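You operate a simulated robot arm through the tools that you are given. There is no shell and no other tool. Be economical: measure what you need, move in short steps, check, and stop when the job is done.

You run a simulated robot arm. Do the job below in one go: nothing can be reset, and whatever is moved stays where it is left.

## Task
Take the carton two and leave it on the top of bench eight. Take the white block and leave it on the yellow card on the top of bench seven. Take the fan hub and leave it in the inside of the pass dish. Close the water drawer. Do these in any order. Set down upright: carton two.

It is judged by the outcome, as a careful person would: the job done as asked, and still so three seconds after it is handed in. It fails if anything else is knocked over, pushed out of place, dropped, spilled or broken.

## Robot
A 7-joint arm with a vacuum gripper on a trunk, on a base that drives. Base frame: it is fixed to the floor where the robot stands at the start and does not move with it; the origin is under the middle of the robot, x ahead of it, y to its left, z up; the surface under the hand at the start is at about z = 800. Units: mm, degrees, N and s.
Its first joint turns from -149.0 to 149.0 degrees. Places, roughly: carton two [750, 0, 750]; fan hub [-7250, -6250, 250]; inside of the pass dish (19x18 cm) [-4960, -2300, 800]; top of bench eight [-1200, -1300, 800]; water drawer [2800, -300, 200]; white block (6x5x4 cm) [500, 1500, 800]; yellow card [-1500, 1000, 750]. Payload 1.06 kg.
Tool frame: the origin (TCP) lies in the middle of the cups' lips, and z points out of the cups. The gripper has 1 cup of 24 mm across, covering 24 by 24 mm (tool x, y); the bellows give 8 mm. With the vacuum on, a cup seals on a smooth face that it is pressed against (1 to 4 N); it does not hold porous or soft things. The pull reaches 23 N.
Orientation is told as [roll, pitch, yaw] about the base's x, y, z axes, in that order, counted from this pose: with the cups facing straight down, the tool's x points along the base's -x, its y along +y and its z along -z.

## Interface
- The arm moves only by the tool step_arm. Its argument "plan" is a list of rows, each a list of 3 entries, a list of its own where there are three numbers: the vacuum: 1 switches it on, 0 off, then the shift along the tool's x, y, z in m, then the turn, a rotation vector about the tool's x, y, z in degrees. In form: [[valve, [tx, ty, tz], [ax, ay, az]], ...]. A call has 1 to 12 rows; each row shifts and turns the commanded pose from where the row before left it, along the tool's axes as they then stand. A row lasts 0.2 s, in which the tool goes at most 50 mm and 8.6 degrees; a call with a longer step from one row to the next is refused whole, and so is a gripper value outside its range. A pose out of reach is approached as far as the arm can. The call stops where the force on the tool passes 40 N (or 10 N more than at its start, if that is more) or the arm is blocked; 0.2 s more then pass. The pull builds up within a second once a cup has sealed. Time passes only in rows, and 0.2 s behind the last, so rows that do not move give it time. It gives the time, the measured TCP pose, the force on the tool (base axes) and the pull of the vacuum at its end, in the units of the frame above (readings bear some noise), with the torque about the TCP (base axes, N m) and any sound that the robot's microphone picked up.
- Cameras (640 x 400 px; columns grow to the right, rows downward): "scene" is now at [-36.8, 116.4, 1431.8]; the picture's right is [-0.99, -0.11, 0.00], its down [-0.10, 0.92, -0.37] and it looks along [0.04, -0.37, -0.93] (base axes); focal length 214 px, centre (320, 200). "wrist" rides on the gripper at [78, 19, -96] in the tool frame; the picture's right is [-0.24, 0.97, 0.00], its down [-0.71, -0.17, -0.69] and it looks along [-0.67, -0.16, 0.73] (tool axes); focal length 243 px, centre (320, 200). There is no depth. A picture from a camera that has moved, and an enlarged one, comes with that camera's place and axes in the base frame and with its lens.
- get_image(camera): a new picture of that camera. No time passes.
- lift_body(by): slides the trunk up (or, below 0, down) by that many mm; the arm and the scene camera ride with it, the base frame stays. It gives what a move gives, with no picture.
- base_move(legs): drives the robot by 1 to 6 legs, each [ahead, turn to the left] in mm and degrees, along the robot's own axes; the way and the turn of a leg run together, so that a leg with both is an arc; at most 1500 mm and 180 degrees a leg. The arm and the cameras ride along, it lands a little off, and it stops where it bumps. It gives what a move gives.
- head_to(pan, tilt): turns the head with the scene camera to pan (to the left, within 155 degrees either way) and tilt (down, from -29 to 69), counted from straight ahead of the robot. It gives what a move gives.
- close_up(camera, box): a new picture of the part [left, top, right, bottom] of that camera's present view, enlarged. No time passes.
- sign_off(): hands the job in; it is judged then, once.

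Go step by step. Nothing tells you exact positions but the pictures and the camera data: compare them with the known pose of the tool, close in by small moves and look again before you grip or let go. The budget is 165 turns and 112 pictures, counting those below and the enlarged ones. Unless the task says otherwise, let go and move clear before handing in, and close with one line.

The tools are called as a command line: name --argument value ..., lists and objects as JSON in quotes. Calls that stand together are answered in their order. step_arm: Moves the arm, as the interface text tells. Its arguments: {"type":"object","properties":{"plan":{"type":"array","items":{"type":"array"}}},"required":["plan"]} The other tools are called the same way: lift_body (by) slides the trunk up or down; base_move (legs) drives the base; head_to (pan, tilt) turns the head that bears the scene camera; get_image (camera) takes a picture; close_up (camera, box) takes an enlarged picture of a part of a camera's view; sign_off () hands the job in.

At the start:

```text
clock: 0.0
position: [767.4, 14.8, 1064.9]
ee_rot: [0.0, 0.0, 0.0]
ft_force: [0.1, 0.7, -0.8]
moment: [0.02, 0.02, -0.01]
pull: 0.1
trunk travel left (down, up): [-525.0, 185.0]
robot x, y, heading: [-0.4, 3.7, 0.0]
head pan, tilt: [-83.6, 68.2]
```

scene: 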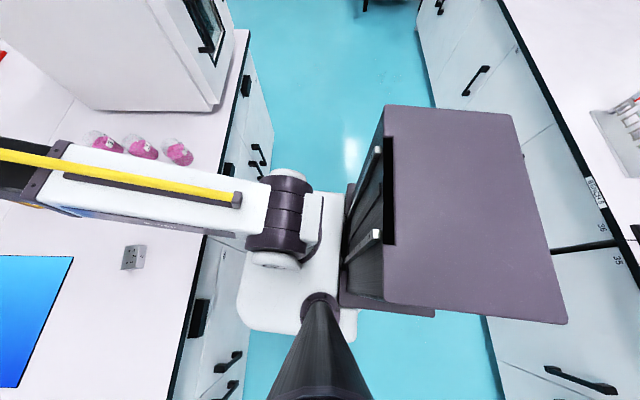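
wrist: 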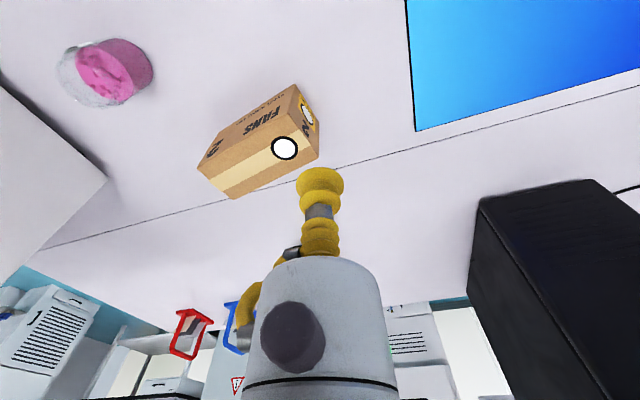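

I see a carton with a white round mark below the tool on the bench ahead. I'll look around with the head before moving.

head_to --pan 0 --tilt 35

get_image --camera "scene"

close_up --camera "wrist" --box '[160, 60, 360, 210]'

```text
clock: 1.6
position: [767.5, 15.8, 1064.5]
ee_rot: [0.0, 0.0, 0.0]
ft_force: [-0.1, 0.5, -0.7]
moment: [0.02, 0.04, 0.01]
pull: 0.0
trunk travel left (down, up): [-525.0, 185.0]
robot x, y, heading: [1.0, 3.3, 0.2]
head pan, tilt: [0.0, 35.0]
```

```text
109 pictures are left
camera scene: at [44.9, 172.7, 1474.8], right [0.0, -1.0, 0.0], down [-0.57, 0.0, -0.82], along [0.82, 0.0, -0.57], focal length 214 px, centre (320, 200)
```

scene: 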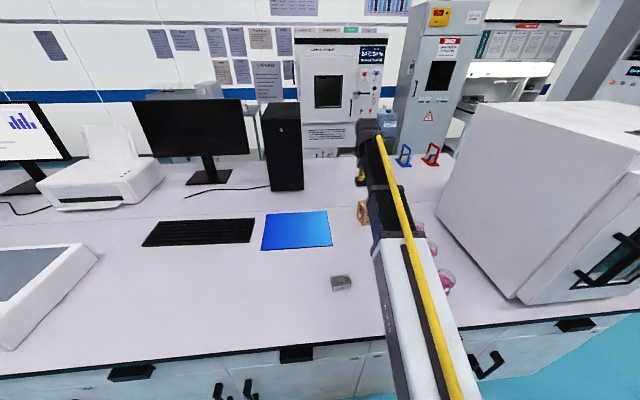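

```text
2.67 times, centred on (260, 135) of wrist
camera zoom: at [688.9, 34.2, 1161.3], right [0.24, 0.97, 0.0], down [0.71, -0.17, 0.69], along [0.67, -0.16, -0.73], focal length 647 px, centre (480, 373)
```

zoom: 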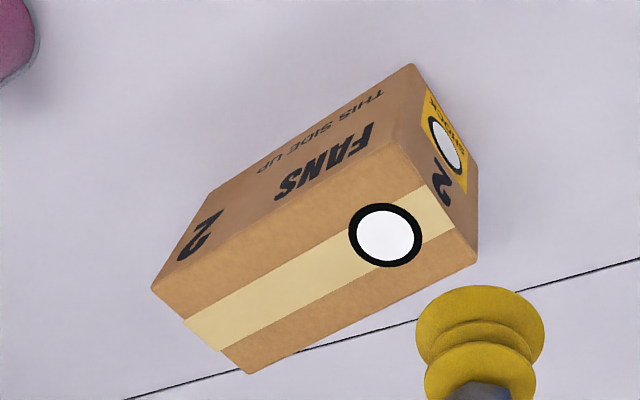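

The carton stands at about x 843, y -88, its top near z 895, with its text upright and tape on top. I'll hover over the top and look again.

step_arm --plan '[[0, [-0.019, -0.024, 0.032], [0, 0, 0]], [0, [-0.019, -0.024, 0.032], [0, 0, 0]], [0, [-0.019, -0.024, 0.032], [0, 0, 0]], [0, [-0.019, -0.024, 0.032], [0, 0, 0]], [0, [0, 0, 0], [0, 0, 0]]]'

get_image --camera "wrist"

head_to --pan -140 --tilt 25

get_image --camera "scene"

head_to --pan 140 --tilt 25

get_image --camera "scene"

```text
clock: 2.8
position: [843.2, -80.6, 936.6]
ee_rot: [0.0, 0.0, 0.0]
ft_force: [-1.1, -0.1, -0.4]
moment: [-0.01, 0.0, -0.03]
pull: 0.1
trunk travel left (down, up): [-525.0, 185.0]
robot x, y, heading: [-2.9, 1.2, 0.2]
head pan, tilt: [0.0, 35.0]
```

```text
107 pictures are left
camera wrist: at [764.9, -61.9, 1033.0], right [0.23, 0.97, 0.0], down [0.71, -0.17, 0.69], along [0.67, -0.16, -0.73], focal length 243 px, centre (320, 200)
```

wrist: 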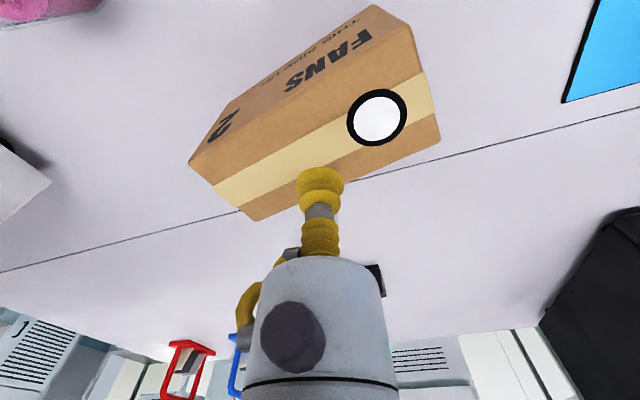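

```text
clock: 5.0
position: [843.4, -80.6, 936.4]
ee_rot: [0.0, 0.0, 0.0]
ft_force: [-0.3, 0.0, -0.3]
moment: [0.06, 0.0, 0.02]
pull: 0.2
trunk travel left (down, up): [-525.0, 185.0]
robot x, y, heading: [-0.2, -0.1, 0.0]
head pan, tilt: [-140.0, 25.0]
```

```text
106 pictures are left
camera scene: at [-113.7, 113.5, 1490.6], right [-0.64, 0.77, 0.0], down [0.32, 0.27, -0.91], along [-0.69, -0.58, -0.42], focal length 214 px, centre (320, 200)
```

scene: 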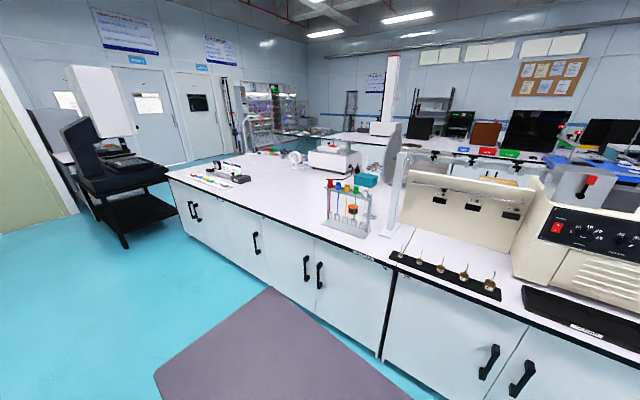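

```text
clock: 8.9
position: [843.4, -80.7, 935.8]
ee_rot: [-0.1, 0.0, 0.0]
ft_force: [-0.3, 0.4, 0.8]
moment: [0.02, 0.02, 0.03]
pull: 0.0
trunk travel left (down, up): [-525.0, 185.0]
robot x, y, heading: [2.4, 2.6, -0.1]
head pan, tilt: [140.0, 25.0]
```

```text
105 pictures are left
camera scene: at [-113.7, 232.0, 1490.6], right [0.64, 0.77, 0.0], down [0.32, -0.27, -0.91], along [-0.69, 0.58, -0.42], focal length 214 px, centre (320, 200)
```

scene: 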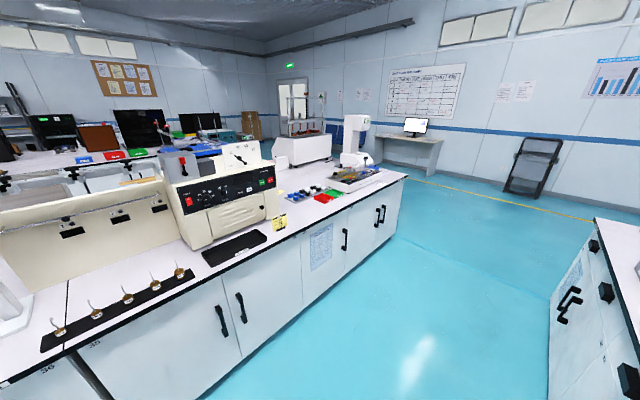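

The cup is over the tape midline. I'll come down with the vacuum on and see if it seals there.

step_arm --plan '[[1, [-0.002, -0.004, 0.018], [0, 0, 0]], [1, [0, 0, 0.014], [0, 0, 0]], [1, [0, 0, 0.004], [0, 0, 0]], [1, [0, 0, 0.003], [0, 0, 0]], [1, [0, 0, 0], [0, 0, 0]]]'

close_up --camera "wrist" --box '[160, 20, 480, 220]'

```text
clock: 10.1
position: [845.1, -84.4, 899.4]
ee_rot: [-0.1, -0.1, 0.0]
ft_force: [7.9, -0.5, 16.5]
moment: [0.04, 0.01, 0.02]
pull: 22.9
trunk travel left (down, up): [-525.0, 185.0]
robot x, y, heading: [-1.2, -2.3, 0.0]
head pan, tilt: [140.0, 25.0]
```

```text
2.00 times, centred on (320, 120) of wrist
camera zoom: at [766.9, -65.7, 995.6], right [0.23, 0.97, 0.0], down [0.71, -0.17, 0.69], along [0.67, -0.16, -0.73], focal length 485 px, centre (320, 360)
```

zoom: 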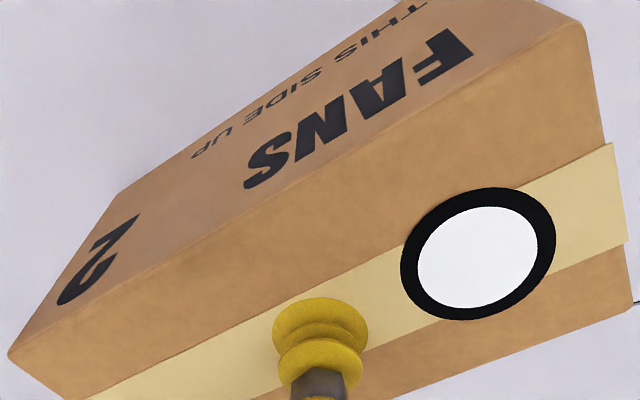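

It sealed on the tape with a pull of 22.9 N. I'll lift gently and check the load.

step_arm --plan '[[1, [0, 0, -0.005], [0, 0, 0]], [1, [0, 0, -0.008], [0, 0, 0]], [1, [0, 0, -0.01], [0, 0, 0]], [1, [0, 0, -0.01], [0, 0, 0]], [1, [0, 0, 0], [0, 0, 0]], [1, [0, 0, 0], [0, 0, 0]]]'

get_image --camera "wrist"

```text
clock: 11.5
position: [844.6, -83.9, 931.1]
ee_rot: [0.0, 0.0, -0.1]
ft_force: [-0.8, 0.3, -4.4]
moment: [0.04, -0.04, 0.02]
pull: 23.7
trunk travel left (down, up): [-525.0, 185.0]
robot x, y, heading: [0.9, 0.6, 0.0]
head pan, tilt: [140.0, 25.0]
```

```text
103 pictures are left
camera wrist: at [766.9, -65.5, 1027.0], right [0.24, 0.97, 0.0], down [0.71, -0.17, 0.68], along [0.67, -0.16, -0.73], focal length 243 px, centre (320, 200)
```

wrist: 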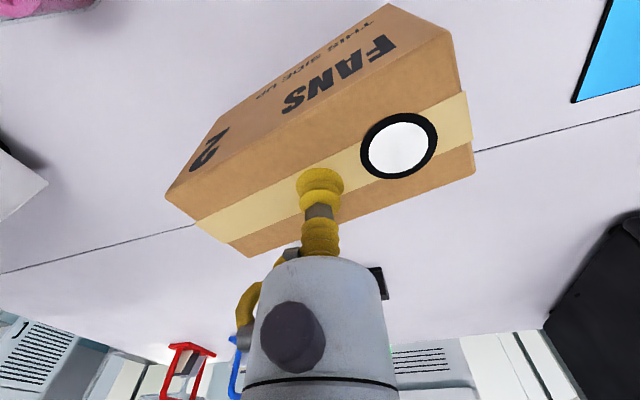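

The carton hangs level and weighs about 0.4 kg. I'll raise it with the trunk, retract the arm, then back off into the aisle.

lift_body --by 150

step_arm --plan '[[1, [0.035, 0.01, 0], [0, 0, 0]], [1, [0.035, 0.01, 0], [0, 0, 0]], [1, [0.035, 0.01, 0], [0, 0, 0]], [1, [0.035, 0.01, 0], [0, 0, 0]], [1, [0.035, 0.01, 0], [0, 0, 0]], [1, [0.035, 0.01, 0], [0, 0, 0]], [1, [0.035, 0.01, 0], [0, 0, 0]], [1, [0, 0, 0], [0, 0, 0]]]'

head_to --pan -90 --tilt 40

get_image --camera "scene"

```text
clock: 13.2
position: [845.9, -83.5, 1080.2]
ee_rot: [0.0, 0.0, -0.1]
ft_force: [-0.1, 0.3, -3.7]
moment: [-0.02, -0.01, -0.01]
pull: 22.5
trunk travel left (down, up): [-675.0, 35.0]
robot x, y, heading: [0.6, 2.5, -0.0]
head pan, tilt: [140.0, 25.0]
```

```text
clock: 15.0
position: [599.3, -15.0, 1080.8]
ee_rot: [0.0, 0.0, -0.1]
ft_force: [0.0, 0.4, -4.8]
moment: [0.02, 0.02, 0.01]
pull: 22.9
trunk travel left (down, up): [-675.0, 35.0]
robot x, y, heading: [2.0, 4.0, -0.0]
head pan, tilt: [140.0, 25.0]
```

```text
clock: 18.3
position: [599.7, -14.9, 1080.9]
ee_rot: [0.0, 0.0, 0.1]
ft_force: [0.1, -0.3, -3.7]
moment: [0.01, -0.03, -0.02]
pull: 22.7
trunk travel left (down, up): [-675.0, 35.0]
robot x, y, heading: [1.8, -1.5, -0.0]
head pan, tilt: [-90.0, 40.0]
```

```text
102 pictures are left
camera scene: at [-42.8, 87.7, 1617.3], right [-1.0, 0.0, 0.0], down [0.0, 0.64, -0.77], along [0.0, -0.77, -0.64], focal length 214 px, centre (320, 200)
```

scene: 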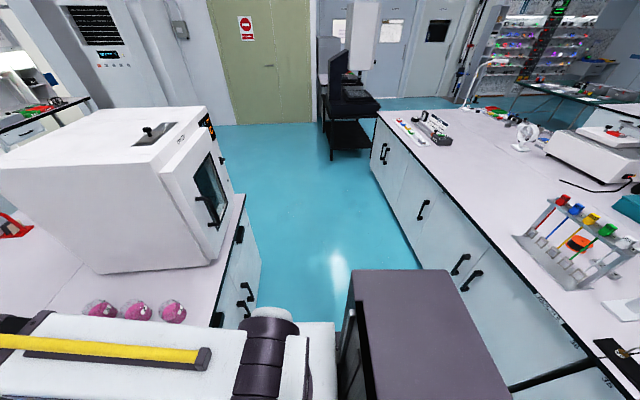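

The aisle to the right is clear. I'll back to its middle, turn right and drive alongside the bench.

base_move --legs '[[-250, 0], [0, -90], [1150, 0]]'

head_to --pan -75 --tilt 40

get_image --camera "scene"

```text
clock: 29.4
position: [-267.2, -1753.7, 1081.1]
ee_rot: [0.0, 0.1, -90.1]
ft_force: [0.2, -1.0, -4.7]
moment: [0.0, 0.01, -0.03]
pull: 23.6
trunk travel left (down, up): [-675.0, 35.0]
robot x, y, heading: [-246.9, -1153.0, -90.0]
head pan, tilt: [-90.0, 40.0]
```

```text
clock: 30.2
position: [-266.3, -1753.8, 1081.2]
ee_rot: [0.0, 0.0, -90.1]
ft_force: [0.1, 0.2, -4.4]
moment: [0.01, -0.01, 0.04]
pull: 22.7
trunk travel left (down, up): [-675.0, 35.0]
robot x, y, heading: [-247.0, -1151.1, -90.1]
head pan, tilt: [-75.0, 40.0]
```

```text
101 pictures are left
camera scene: at [-159.1, -1130.3, 1617.3], right [-0.26, 0.97, 0.0], down [0.62, 0.16, -0.77], along [-0.74, -0.2, -0.64], focal length 214 px, centre (320, 200)
```

scene: 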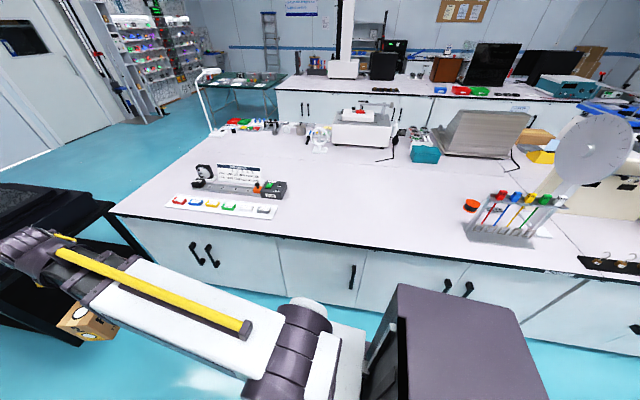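

Bench ahead has free space around x -1090, y -1100. I'll check the bench's edge tag before setting down.

close_up --camera "scene" --box '[510, 240, 640, 320]'

close_up --camera "scene" --box '[140, 90, 560, 270]'

```text
4.92 times, centred on (575, 280) of scene
camera zoom: at [-159.1, -1130.3, 1617.3], right [-0.26, 0.97, 0.0], down [0.62, 0.16, -0.77], along [-0.74, -0.2, -0.64], focal length 1056 px, centre (-935, -194)
```

zoom: 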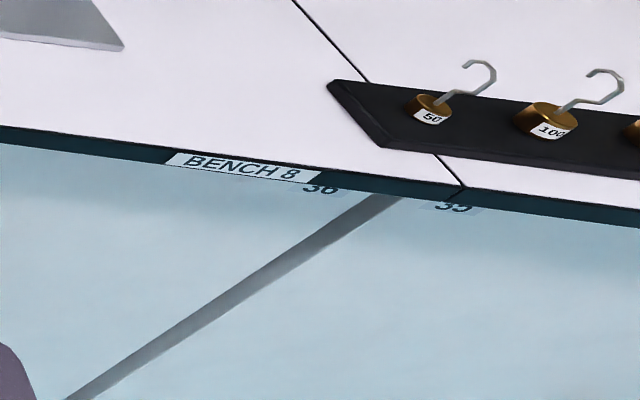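

```text
1.52 times, centred on (350, 180) of scene
camera zoom: at [-159.1, -1130.3, 1617.3], right [-0.26, 0.97, 0.0], down [0.62, 0.16, -0.77], along [-0.74, -0.2, -0.64], focal length 327 px, centre (274, 230)
```

zoom: 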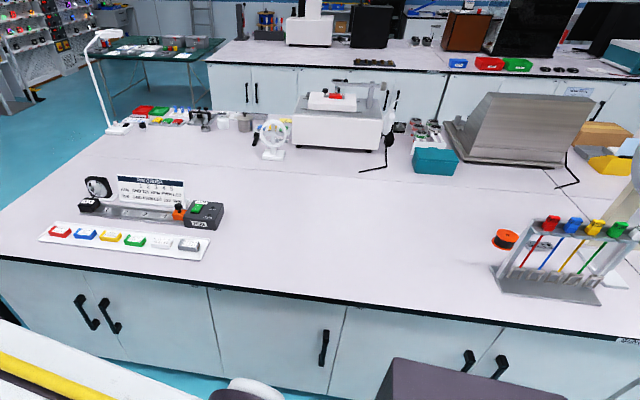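

This is bench 8. I'll turn right to face it with the arm.

base_move --legs '[[0, -90]]'

step_arm --plan '[[1, [-0.035, 0, 0.025], [0, 0, 0]], [1, [-0.035, 0, 0.025], [0, 0, 0]], [1, [-0.035, 0, 0.025], [0, 0, 0]], [1, [-0.035, 0, 0.025], [0, 0, 0]], [1, [-0.035, 0, 0.025], [0, 0, 0]], [1, [-0.035, 0, 0.025], [0, 0, 0]], [1, [0, 0, 0], [0, 0, 0]]]'

head_to --pan 0 --tilt 45

get_image --camera "scene"

get_image --camera "wrist"

```text
clock: 34.5
position: [-848.4, -1122.5, 1081.4]
ee_rot: [-0.1, 0.0, 178.7]
ft_force: [0.6, -0.4, -5.0]
moment: [-0.03, 0.02, 0.01]
pull: 23.4
trunk travel left (down, up): [-675.0, 35.0]
robot x, y, heading: [-249.0, -1153.4, 178.6]
head pan, tilt: [-75.0, 40.0]
```

```text
clock: 36.0
position: [-1058.3, -1120.8, 932.0]
ee_rot: [0.0, 0.1, 178.6]
ft_force: [0.4, 0.5, -4.4]
moment: [-0.02, -0.04, -0.03]
pull: 22.8
trunk travel left (down, up): [-675.0, 35.0]
robot x, y, heading: [-248.2, -1154.6, 178.7]
head pan, tilt: [-75.0, 40.0]
```

```text
clock: 37.5
position: [-1058.9, -1119.3, 931.7]
ee_rot: [0.0, 0.0, 178.7]
ft_force: [0.5, 0.7, -4.9]
moment: [-0.04, 0.03, 0.02]
pull: 23.0
trunk travel left (down, up): [-675.0, 35.0]
robot x, y, heading: [-248.6, -1151.1, 178.8]
head pan, tilt: [0.0, 45.0]
```

```text
98 pictures are left
camera scene: at [-287.7, -1322.0, 1610.0], right [0.02, 1.0, 0.0], down [0.71, -0.02, -0.71], along [-0.71, 0.02, -0.71], focal length 214 px, centre (320, 200)
```

scene: 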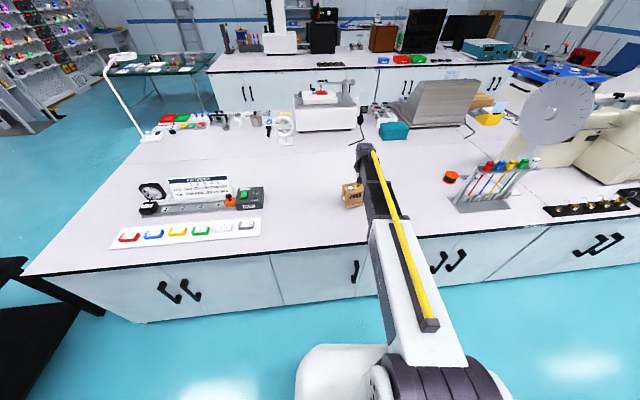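

```text
97 pictures are left
camera wrist: at [-981.1, -1140.1, 1027.1], right [-0.26, -0.97, 0.0], down [-0.7, 0.19, 0.68], along [-0.66, 0.18, -0.73], focal length 243 px, centre (320, 200)
```

wrist: 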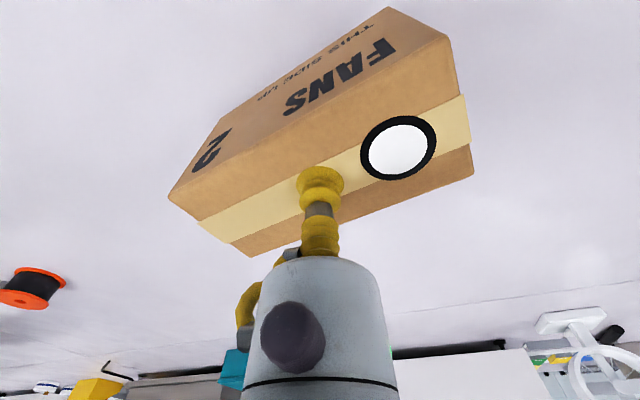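

The carton is over clear bench top, about 28 mm up. I'll lower it slowly until it touches.

step_arm --plan '[[1, [0, 0, 0.012], [0, 0, 0]], [1, [0, 0, 0.008], [0, 0, 0]], [1, [0, 0, 0.003], [0, 0, 0]], [1, [0, 0, 0.003], [0, 0, 0]], [1, [0, 0, 0], [0, 0, 0]]]'

```text
clock: 38.7
position: [-1058.3, -1118.1, 904.2]
ee_rot: [-0.1, 0.0, 178.8]
ft_force: [0.3, -0.3, -4.6]
moment: [-0.06, 0.0, 0.02]
pull: 23.2
trunk travel left (down, up): [-675.0, 35.0]
robot x, y, heading: [-250.3, -1153.2, 178.5]
head pan, tilt: [0.0, 45.0]
```

step_arm --plan '[[1, [0, 0, 0.002], [0, 0, 0]], [1, [0, 0, 0.002], [0, 0, 0]], [1, [0, 0, 0.002], [0, 0, 0]], [1, [0, 0, 0], [0, 0, 0]]]'

```text
clock: 39.7
position: [-1058.6, -1117.7, 900.1]
ee_rot: [0.0, -0.1, 178.7]
ft_force: [-5.5, -0.6, 12.2]
moment: [0.01, -0.03, -0.01]
pull: 22.7
trunk travel left (down, up): [-675.0, 35.0]
robot x, y, heading: [-248.3, -1159.6, 178.8]
head pan, tilt: [0.0, 45.0]
```

The carton is down and the tool reads a push of 12 N. I'll release it, rise and look.

step_arm --plan '[[1, [0, 0, -0.003], [0, 0, 0]], [0, [0, 0, 0], [0, 0, 0]], [0, [0, 0, 0], [0, 0, 0]], [0, [0, 0, 0], [0, 0, 0]], [0, [0, 0, 0], [0, 0, 0]], [0, [0, 0, -0.005], [0, 0, 0]], [0, [0, 0, -0.02], [0, 0, 0]], [0, [0, 0, -0.04], [0, 0, 0]], [0, [0, 0, -0.04], [0, 0, 0]], [0, [0, 0, -0.04], [0, 0, 0]]]'

get_image --camera "wrist"

head_to --pan -70 --tilt 25

get_image --camera "scene"

```text
clock: 41.9
position: [-1057.3, -1118.6, 1047.7]
ee_rot: [0.0, -0.1, 178.7]
ft_force: [-0.1, 0.5, 0.5]
moment: [-0.02, -0.04, 0.01]
pull: 0.0
trunk travel left (down, up): [-675.0, 35.0]
robot x, y, heading: [-251.1, -1151.3, 178.8]
head pan, tilt: [0.0, 45.0]
```

```text
96 pictures are left
camera wrist: at [-979.8, -1139.5, 1144.2], right [-0.26, -0.97, 0.0], down [-0.7, 0.19, 0.68], along [-0.66, 0.18, -0.73], focal length 243 px, centre (320, 200)
```

wrist: 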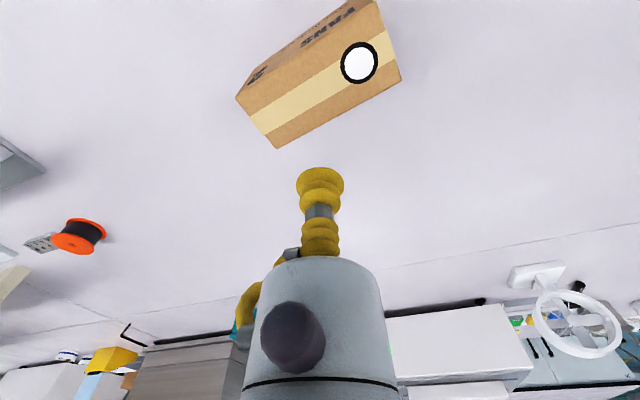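

```text
clock: 43.3
position: [-1057.5, -1118.9, 1046.6]
ee_rot: [0.0, 0.0, 178.6]
ft_force: [0.7, -1.0, 0.5]
moment: [0.01, -0.03, 0.0]
pull: 0.0
trunk travel left (down, up): [-675.0, 35.0]
robot x, y, heading: [-248.5, -1150.6, 178.7]
head pan, tilt: [-70.0, 25.0]
```

```text
95 pictures are left
camera scene: at [-235.6, -1236.7, 1640.6], right [0.95, 0.32, 0.0], down [0.14, -0.4, -0.91], along [-0.29, 0.86, -0.42], focal length 214 px, centre (320, 200)
```

scene: 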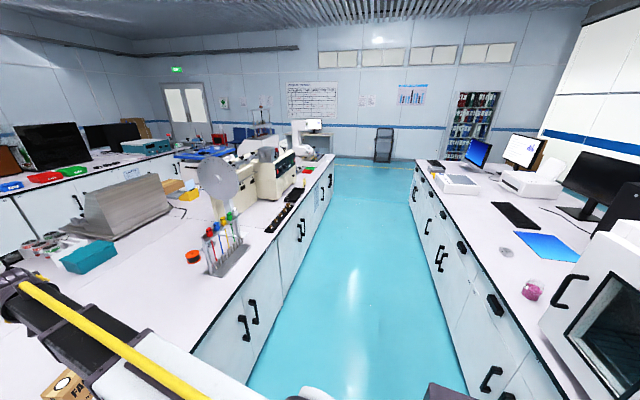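

Carton two stands upright on bench 8. Next is the white block near (500, 1500), so I'll retract the arm, turn and drive along the aisle.

step_arm --plan '[[0, [0.042, 0, 0], [0, 0, 0]], [0, [0.042, 0, 0], [0, 0, 0]], [0, [0.042, 0, 0], [0, 0, 0]], [0, [0.042, 0, 0], [0, 0, 0]], [0, [0.042, 0, 0], [0, 0, 0]], [0, [0, 0, 0], [0, 0, 0]]]'

base_move --legs '[[0, -88.6], [1150, 0], [1100, 0]]'

head_to --pan -70 --tilt 35

get_image --camera "scene"

head_to --pan 75 --tilt 35

get_image --camera "scene"

```text
clock: 44.7
position: [-848.5, -1124.1, 1046.9]
ee_rot: [0.0, 0.0, 178.6]
ft_force: [0.3, 1.1, 0.0]
moment: [0.01, -0.01, -0.01]
pull: 0.0
trunk travel left (down, up): [-675.0, 35.0]
robot x, y, heading: [-248.1, -1153.9, 178.7]
head pan, tilt: [-70.0, 25.0]
```

```text
clock: 59.6
position: [-247.7, 1706.2, 1047.9]
ee_rot: [0.1, 0.0, 89.9]
ft_force: [0.1, -0.5, 0.2]
moment: [0.0, -0.01, -0.01]
pull: 0.1
trunk travel left (down, up): [-675.0, 35.0]
robot x, y, heading: [-267.7, 1104.7, 89.9]
head pan, tilt: [-70.0, 25.0]
```

```text
clock: 60.3
position: [-247.4, 1706.3, 1046.9]
ee_rot: [0.0, 0.0, 90.0]
ft_force: [0.2, 0.0, -0.4]
moment: [0.02, -0.01, 0.02]
pull: 0.1
trunk travel left (down, up): [-675.0, 35.0]
robot x, y, heading: [-267.4, 1104.3, 90.0]
head pan, tilt: [-70.0, 35.0]
```

```text
94 pictures are left
camera scene: at [-349.8, 1092.0, 1624.9], right [0.34, -0.94, 0.0], down [-0.54, -0.2, -0.82], along [0.77, 0.28, -0.57], focal length 214 px, centre (320, 200)
```

scene: 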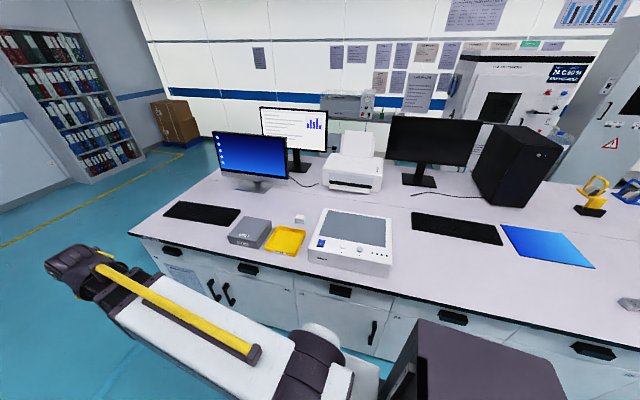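

```text
clock: 62.6
position: [-248.3, 1705.6, 1046.6]
ee_rot: [0.0, 0.1, 90.0]
ft_force: [0.5, 0.3, -0.7]
moment: [-0.01, 0.0, -0.03]
pull: 0.1
trunk travel left (down, up): [-675.0, 35.0]
robot x, y, heading: [-262.9, 1103.8, 90.1]
head pan, tilt: [75.0, 35.0]
```

```text
93 pictures are left
camera scene: at [-517.6, 1084.7, 1624.8], right [0.26, 0.97, 0.0], down [0.55, -0.15, -0.82], along [-0.79, 0.21, -0.57], focal length 214 px, centre (320, 200)
```

scene: 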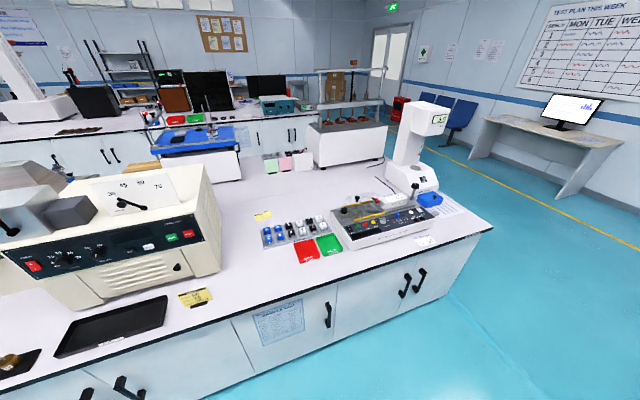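

I can see the block between the printer and the yellow tray, plus several cards on the other bench. I'll zoom in on both.

close_up --camera "scene" --box '[160, 140, 460, 340]'

head_to --pan -70 --tilt 35

close_up --camera "scene" --box '[210, 180, 370, 280]'

```text
2.00 times, centred on (310, 240) of scene
camera zoom: at [-517.6, 1084.7, 1624.8], right [0.26, 0.97, 0.0], down [0.55, -0.15, -0.82], along [-0.79, 0.21, -0.57], focal length 429 px, centre (340, 120)
```

zoom: 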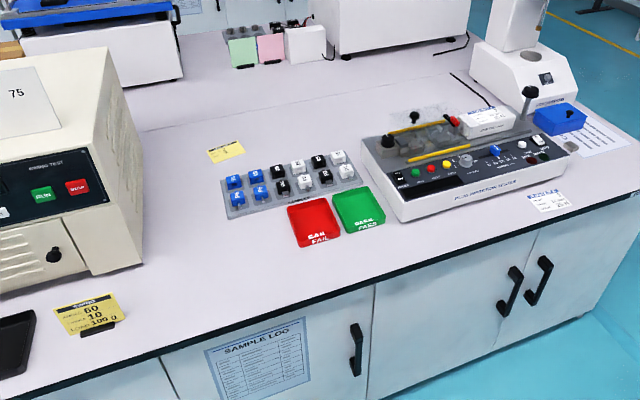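

```text
clock: 64.9
position: [-248.5, 1706.7, 1048.1]
ee_rot: [0.0, -0.1, 90.0]
ft_force: [0.0, -0.3, -0.3]
moment: [0.0, -0.02, 0.0]
pull: 0.1
trunk travel left (down, up): [-675.0, 35.0]
robot x, y, heading: [-261.2, 1107.5, 90.1]
head pan, tilt: [-70.0, 35.0]
```

```text
4.00 times, centred on (290, 230) of scene
camera zoom: at [-349.8, 1092.1, 1624.9], right [0.34, -0.94, 0.0], down [-0.54, -0.2, -0.82], along [0.77, 0.28, -0.57], focal length 858 px, centre (440, 80)
```

zoom: 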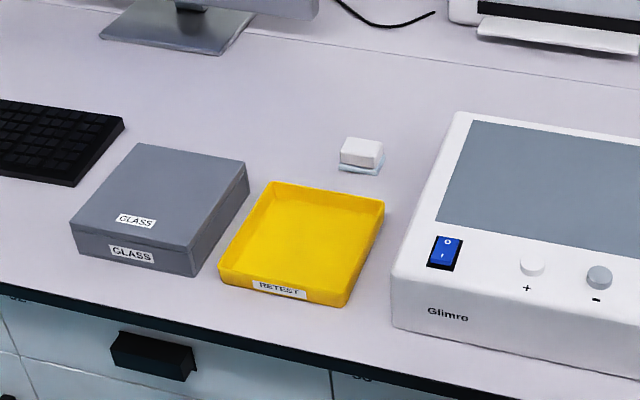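

The white block is near (518, 1528) on a bluish pad, and the flat yellow card is near (-1593, 1005). I'll drive level with the block and face it.

base_move --legs '[[420, 0], [0, -90]]'

step_arm --plan '[[0, [-0.03, 0, 0.025], [0, 0, 0]], [0, [-0.03, 0, 0.025], [0, 0, 0]], [0, [-0.03, 0, 0.025], [0, 0, 0]], [0, [0, 0, 0], [0, 0, 0]]]'

get_image --camera "wrist"

```text
clock: 71.4
position: [337.2, 1500.2, 1048.2]
ee_rot: [0.0, 0.0, -1.1]
ft_force: [-0.1, 1.2, 0.3]
moment: [0.0, 0.02, 0.05]
pull: 0.1
trunk travel left (down, up): [-675.0, 35.0]
robot x, y, heading: [-262.8, 1527.7, -1.0]
head pan, tilt: [-70.0, 35.0]
```

```text
clock: 72.4
position: [428.6, 1499.0, 971.4]
ee_rot: [0.1, 0.0, -1.0]
ft_force: [0.7, 0.6, -0.2]
moment: [0.03, 0.03, 0.04]
pull: 0.1
trunk travel left (down, up): [-675.0, 35.0]
robot x, y, heading: [-265.2, 1528.6, -1.0]
head pan, tilt: [-70.0, 35.0]
```

```text
90 pictures are left
camera wrist: at [350.5, 1519.4, 1067.8], right [0.25, 0.97, 0.0], down [0.7, -0.19, 0.68], along [0.66, -0.17, -0.73], focal length 243 px, centre (320, 200)
```

wrist: 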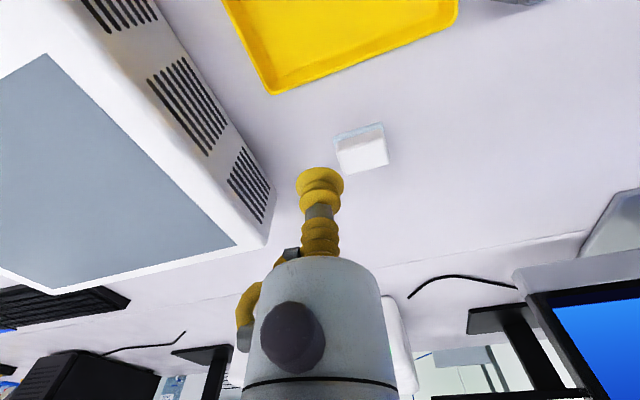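

close_up --camera "wrist" --box '[280, 90, 440, 190]'

```text
4.00 times, centred on (360, 140) of wrist
camera zoom: at [350.5, 1519.4, 1067.8], right [0.25, 0.97, 0.0], down [0.7, -0.19, 0.68], along [0.66, -0.17, -0.73], focal length 970 px, centre (160, 440)
```

zoom: 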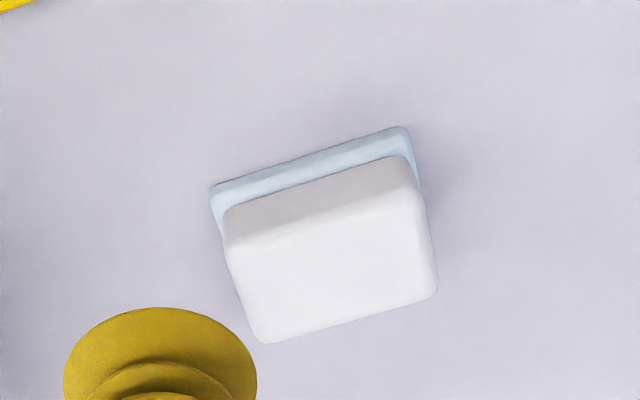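

The block looks like a small eraser with a pale pad beneath and a smooth white top, centred near (511, 1531, 835). I'll move above it and look again.

step_arm --plan '[[0, [-0.0274, 0.011, 0.036], [0, 0, 0]], [0, [-0.0274, 0.011, 0.036], [0, 0, 0]], [0, [-0.0274, 0.011, 0.036], [0, 0, 0]], [0, [0, 0, 0], [0, 0, 0]]]'

close_up --camera "wrist" --box '[220, 100, 420, 225]'

```text
clock: 73.4
position: [509.7, 1531.2, 862.9]
ee_rot: [0.0, 0.0, -1.2]
ft_force: [0.8, -0.1, 0.0]
moment: [-0.02, -0.04, 0.04]
pull: 0.0
trunk travel left (down, up): [-675.0, 35.0]
robot x, y, heading: [-262.2, 1529.5, -1.3]
head pan, tilt: [-70.0, 35.0]
```

```text
3.20 times, centred on (320, 162) of wrist
camera zoom: at [432.1, 1551.1, 959.9], right [0.25, 0.97, 0.0], down [0.7, -0.19, 0.69], along [0.66, -0.17, -0.73], focal length 776 px, centre (320, 320)
```

zoom: 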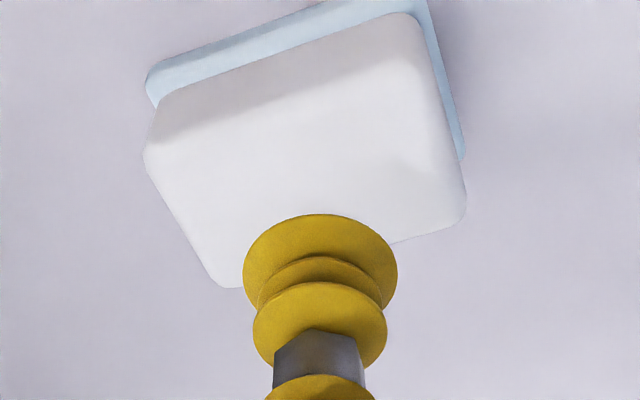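

Aligned within a few millimetres. I'll come down with the vacuum on.

step_arm --plan '[[1, [-0.003, 0, 0.015], [0, 0, 0]], [1, [0, 0, 0.006], [0, 0, 0]], [1, [0, 0, 0.003], [0, 0, 0]], [1, [0, 0, 0.003], [0, 0, 0]], [1, [0, 0, 0], [0, 0, 0]]]'

```text
clock: 74.6
position: [513.5, 1530.4, 836.7]
ee_rot: [-0.1, 0.0, -1.0]
ft_force: [-0.3, -0.2, 0.5]
moment: [0.0, 0.01, -0.02]
pull: 22.9
trunk travel left (down, up): [-675.0, 35.0]
robot x, y, heading: [-261.9, 1527.8, -1.1]
head pan, tilt: [-70.0, 35.0]
```

It sealed at z 837. I'll lift and check.

step_arm --plan '[[1, [0, 0, 0], [0, 0, 0]], [1, [0, 0, -0.006], [0, 0, 0]], [1, [0, 0, -0.015], [0, 0, 0]], [1, [0, 0, -0.04], [0, 0, 0]], [1, [0, 0, -0.04], [0, 0, 0]], [1, [0, 0, -0.04], [0, 0, 0]], [1, [0, 0, 0], [0, 0, 0]]]'

get_image --camera "wrist"

```text
clock: 76.2
position: [511.9, 1529.8, 978.1]
ee_rot: [0.0, 0.0, -1.1]
ft_force: [-0.6, 0.4, -1.3]
moment: [0.02, 0.03, 0.02]
pull: 22.9
trunk travel left (down, up): [-675.0, 35.0]
robot x, y, heading: [-265.0, 1529.0, -1.2]
head pan, tilt: [-70.0, 35.0]
```

```text
87 pictures are left
camera wrist: at [434.6, 1550.0, 1074.5], right [0.25, 0.97, 0.0], down [0.7, -0.19, 0.68], along [0.66, -0.17, -0.73], focal length 243 px, centre (320, 200)
```

wrist: 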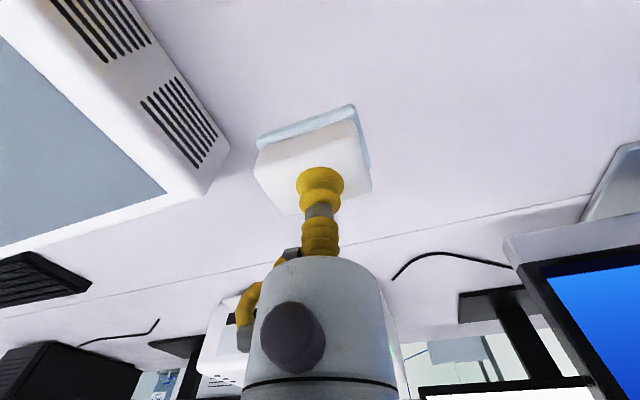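

The block and its pad are held. I'll retract, turn and drive level with the yellow card on bench 7.

step_arm --plan '[[1, [0.035, 0, -0.018], [0, 0, 0]], [1, [0.035, 0, -0.018], [0, 0, 0]], [1, [0.035, 0, -0.018], [0, 0, 0]], [1, [0.035, 0, -0.018], [0, 0, 0]], [1, [0.035, 0, -0.018], [0, 0, 0]], [1, [0, 0, 0], [0, 0, 0]]]'

base_move --legs '[[0, -89], [525, 0], [0, -90]]'

head_to --pan 0 --tilt 50

get_image --camera "scene"

get_image --camera "wrist"

```text
clock: 77.6
position: [338.0, 1533.1, 1068.1]
ee_rot: [0.0, -0.1, -1.1]
ft_force: [-0.5, -0.1, -0.2]
moment: [-0.03, 0.0, 0.0]
pull: 23.1
trunk travel left (down, up): [-675.0, 35.0]
robot x, y, heading: [-261.7, 1529.7, -1.2]
head pan, tilt: [-70.0, 35.0]
```

```text
clock: 88.2
position: [-868.0, 996.9, 1068.2]
ee_rot: [0.1, 0.0, 179.7]
ft_force: [0.4, 0.1, -0.5]
moment: [0.03, 0.01, -0.02]
pull: 22.7
trunk travel left (down, up): [-675.0, 35.0]
robot x, y, heading: [-268.0, 1006.3, 179.6]
head pan, tilt: [-70.0, 35.0]
```

```text
clock: 89.6
position: [-868.7, 996.7, 1068.0]
ee_rot: [0.0, -0.1, 179.5]
ft_force: [0.1, 0.2, -1.2]
moment: [-0.01, 0.02, -0.04]
pull: 23.5
trunk travel left (down, up): [-675.0, 35.0]
robot x, y, heading: [-265.7, 1008.4, 179.8]
head pan, tilt: [0.0, 50.0]
```

```text
86 pictures are left
camera scene: at [-298.3, 839.8, 1603.1], right [0.01, 1.0, 0.0], down [0.77, 0.0, -0.64], along [-0.64, 0.0, -0.77], focal length 214 px, centre (320, 200)
```

scene: 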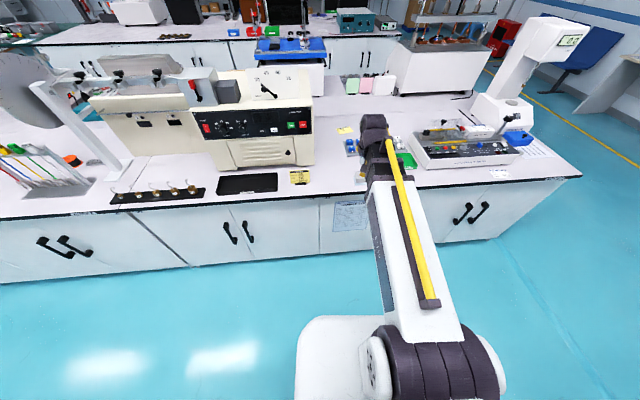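

```text
85 pictures are left
camera wrist: at [-790.3, 977.7, 1164.4], right [-0.24, -0.97, 0.0], down [-0.71, 0.18, 0.69], along [-0.66, 0.17, -0.73], focal length 243 px, centre (320, 200)
```

wrist: 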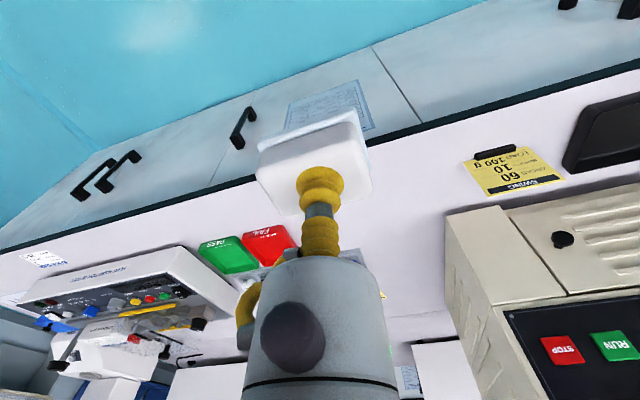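

The bench row runs about 5° off the y axis, with its edge near x -990 here and the card near (-1580, 1006). I'll drive closer, leaving a small gap to the bench.

base_move --legs '[[355, 0]]'

step_arm --plan '[[1, [-0.045, 0, 0], [0, 0, 0]], [1, [-0.045, 0, 0], [0, 0, 0]], [1, [-0.045, 0, 0], [0, 0, 0]], [1, [-0.045, 0, 0], [0, 0, 0]], [1, [-0.045, 0, 0], [0, 0, 0]], [1, [0, 0, 0], [0, 0, 0]]]'

get_image --camera "wrist"

get_image --camera "scene"

```text
clock: 91.9
position: [-1221.7, 1001.3, 1067.6]
ee_rot: [-0.1, -0.1, 179.6]
ft_force: [0.2, 0.3, -0.8]
moment: [-0.03, 0.03, -0.01]
pull: 22.4
trunk travel left (down, up): [-675.0, 35.0]
robot x, y, heading: [-624.1, 1011.6, 179.3]
head pan, tilt: [0.0, 50.0]
```

```text
clock: 93.3
position: [-1447.1, 1002.6, 1066.9]
ee_rot: [0.0, 0.0, 179.4]
ft_force: [-0.2, -0.2, 0.0]
moment: [0.0, 0.01, 0.0]
pull: 22.9
trunk travel left (down, up): [-675.0, 35.0]
robot x, y, heading: [-623.3, 1009.3, 179.7]
head pan, tilt: [0.0, 50.0]
```

```text
84 pictures are left
camera wrist: at [-1368.2, 983.3, 1164.0], right [-0.24, -0.97, 0.0], down [-0.71, 0.18, 0.68], along [-0.66, 0.17, -0.73], focal length 243 px, centre (320, 200)
```

wrist: 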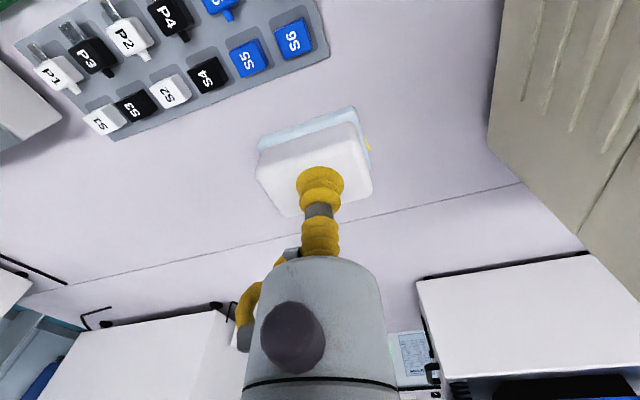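

```text
83 pictures are left
camera scene: at [-652.0, 842.3, 1603.1], right [0.01, 1.0, 0.0], down [0.77, -0.01, -0.64], along [-0.64, 0.01, -0.77], focal length 214 px, centre (320, 200)
```

scene: 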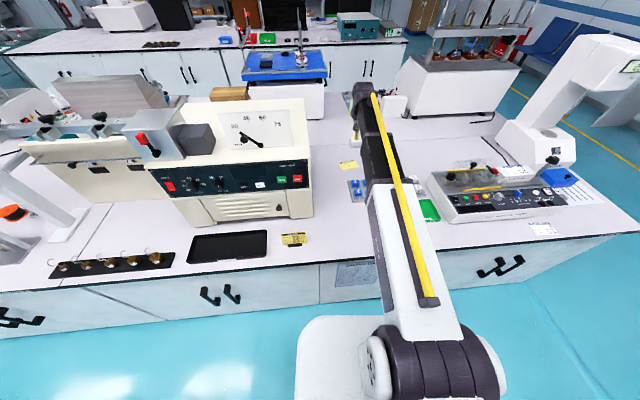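

I'll zoom in on the card to get its outline.

close_up --camera "scene" --box '[310, 140, 390, 190]'

```text
8.00 times, centred on (350, 165) of scene
camera zoom: at [-652.0, 842.3, 1603.1], right [0.01, 1.0, 0.0], down [0.77, -0.01, -0.64], along [-0.64, 0.01, -0.77], focal length 1716 px, centre (80, 480)
```

zoom: 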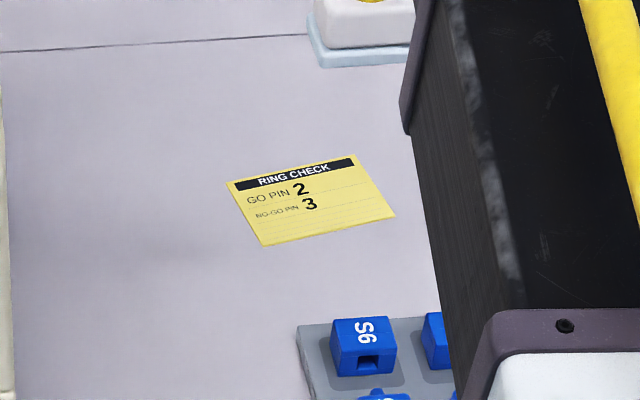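

Card centre is about (-1575, 1018), about 98 x 69 mm and turned 16°. I'll move over it, turn the block to match, and descend part way.

step_arm --plan '[[1, [-0.041, -0.0047, 0], [0, 0, 0]], [1, [-0.041, -0.0047, 0], [0, 0, 0]], [1, [-0.041, -0.0047, 0], [0, 0, 0]], [1, [0, 0, 0.045], [0, 0, -5.5]], [1, [0, 0, 0.045], [0, 0, -5.5]], [1, [0, 0, 0.045], [0, 0, 0]], [1, [0, 0, 0.045], [0, 0, 0]], [1, [0, 0, 0], [0, 0, 0]]]'

get_image --camera "wrist"

close_up --camera "scene" --box '[310, 130, 406, 190]'

```text
clock: 95.1
position: [-1569.3, 1017.5, 888.3]
ee_rot: [0.0, 0.0, -169.5]
ft_force: [0.1, 0.4, 0.5]
moment: [0.03, -0.01, 0.0]
pull: 23.0
trunk travel left (down, up): [-675.0, 35.0]
robot x, y, heading: [-619.5, 1010.8, 179.6]
head pan, tilt: [0.0, 50.0]
```

```text
81 pictures are left
camera wrist: at [-1488.8, 1014.0, 984.3], right [-0.05, -1.0, 0.0], down [-0.73, 0.04, 0.69], along [-0.68, 0.04, -0.73], focal length 243 px, centre (320, 200)
```

wrist: 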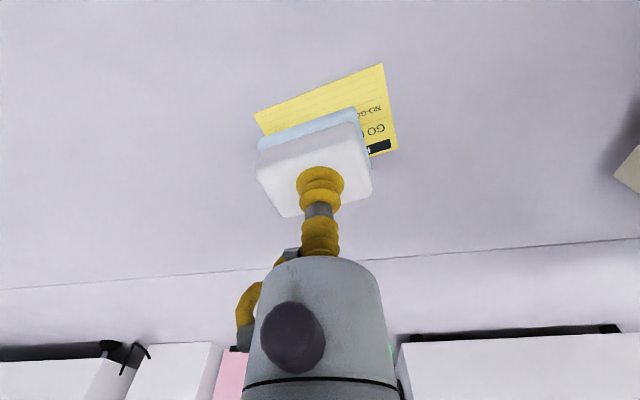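

```text
6.67 times, centred on (358, 160) of scene
camera zoom: at [-652.1, 842.3, 1603.1], right [0.01, 1.0, 0.0], down [0.77, -0.01, -0.64], along [-0.64, 0.01, -0.77], focal length 1430 px, centre (67, 467)
```

zoom: 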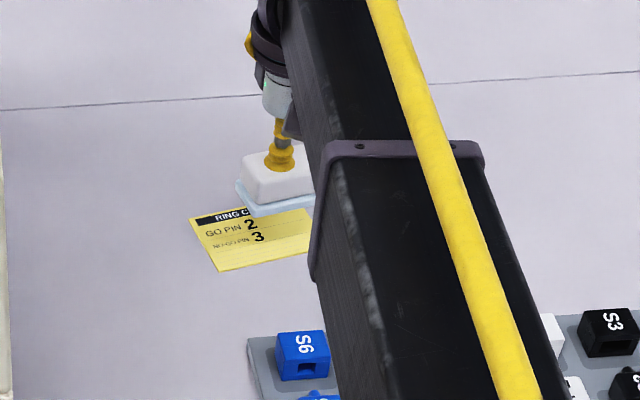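

The block is close to the card centre. I'll shift about 6 mm and lower further.

step_arm --plan '[[1, [-0.007, 0.0048, 0.015], [0, 0, 0]], [1, [0, 0, 0.02], [0, 0, 0]], [1, [0, 0, 0.008], [0, 0, 0]], [1, [0, 0, 0], [0, 0, 0]]]'

get_image --camera "wrist"

```text
clock: 96.1
position: [-1575.3, 1012.2, 846.1]
ee_rot: [0.0, 0.0, -169.5]
ft_force: [-0.3, 0.0, -0.9]
moment: [-0.01, -0.01, 0.0]
pull: 22.7
trunk travel left (down, up): [-675.0, 35.0]
robot x, y, heading: [-619.6, 1008.4, 179.4]
head pan, tilt: [0.0, 50.0]
```

```text
79 pictures are left
camera wrist: at [-1494.8, 1008.6, 941.5], right [-0.05, -1.0, 0.0], down [-0.73, 0.04, 0.69], along [-0.68, 0.04, -0.73], focal length 243 px, centre (320, 200)
```

wrist: 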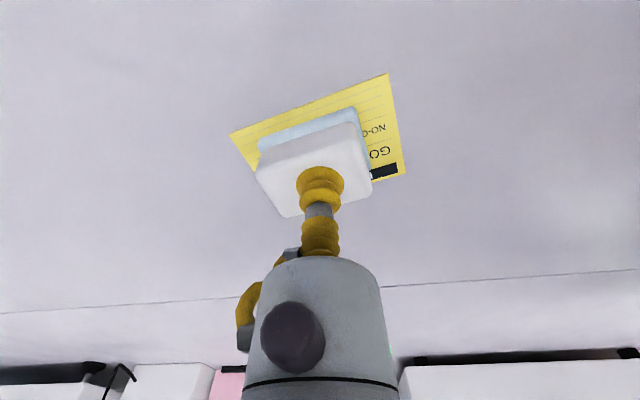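

Margins look even all round. I'll lower to contact.

step_arm --plan '[[1, [0, 0, 0.004], [0, 0, 0]], [1, [0, 0, 0.002], [0, 0, 0]], [1, [0, 0, 0.002], [0, 0, 0]], [1, [0, 0, 0], [0, 0, 0]]]'

```text
clock: 97.1
position: [-1574.5, 1012.7, 837.2]
ee_rot: [0.0, 0.0, -169.5]
ft_force: [-0.7, 0.3, 4.5]
moment: [-0.01, 0.01, -0.04]
pull: 22.9
trunk travel left (down, up): [-675.0, 35.0]
robot x, y, heading: [-619.9, 1007.3, 179.6]
head pan, tilt: [0.0, 50.0]
```

Contact at 4.5 N. I'll release and rise.

step_arm --plan '[[0, [0, 0, 0], [0, 0, 0]], [0, [0, 0, 0], [0, 0, 0]], [0, [0, 0, 0], [0, 0, 0]], [0, [0, 0, 0], [0, 0, 0]], [0, [0, 0, -0.004], [0, 0, 0]], [0, [0, 0, -0.02], [0, 0, 0]], [0, [0, 0, -0.045], [0, 0, 0]], [0, [0, 0, -0.045], [0, 0, 0]], [0, [0, 0, -0.045], [0, 0, 0]], [0, [0, 0, -0.045], [0, 0, 0]], [0, [0, 0, 0], [0, 0, 0]]]'

get_image --camera "wrist"

```text
clock: 99.5
position: [-1575.7, 1011.3, 1040.7]
ee_rot: [0.1, 0.0, -169.5]
ft_force: [-0.1, 0.6, 0.9]
moment: [-0.01, 0.01, -0.02]
pull: 0.1
trunk travel left (down, up): [-675.0, 35.0]
robot x, y, heading: [-617.5, 1010.5, 179.3]
head pan, tilt: [0.0, 50.0]
```

```text
78 pictures are left
camera wrist: at [-1495.3, 1007.4, 1137.1], right [-0.05, -1.0, 0.0], down [-0.73, 0.04, 0.68], along [-0.68, 0.04, -0.73], focal length 243 px, centre (320, 200)
```

wrist: 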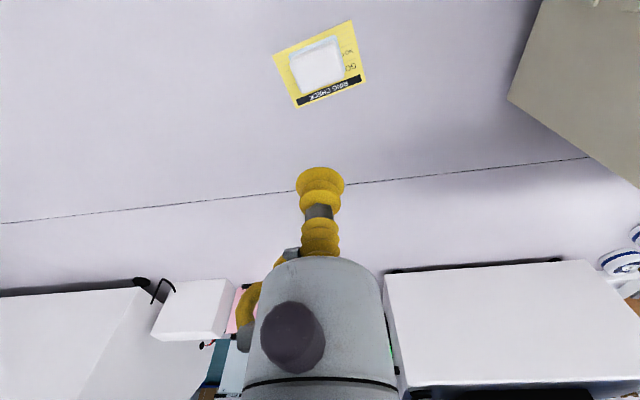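

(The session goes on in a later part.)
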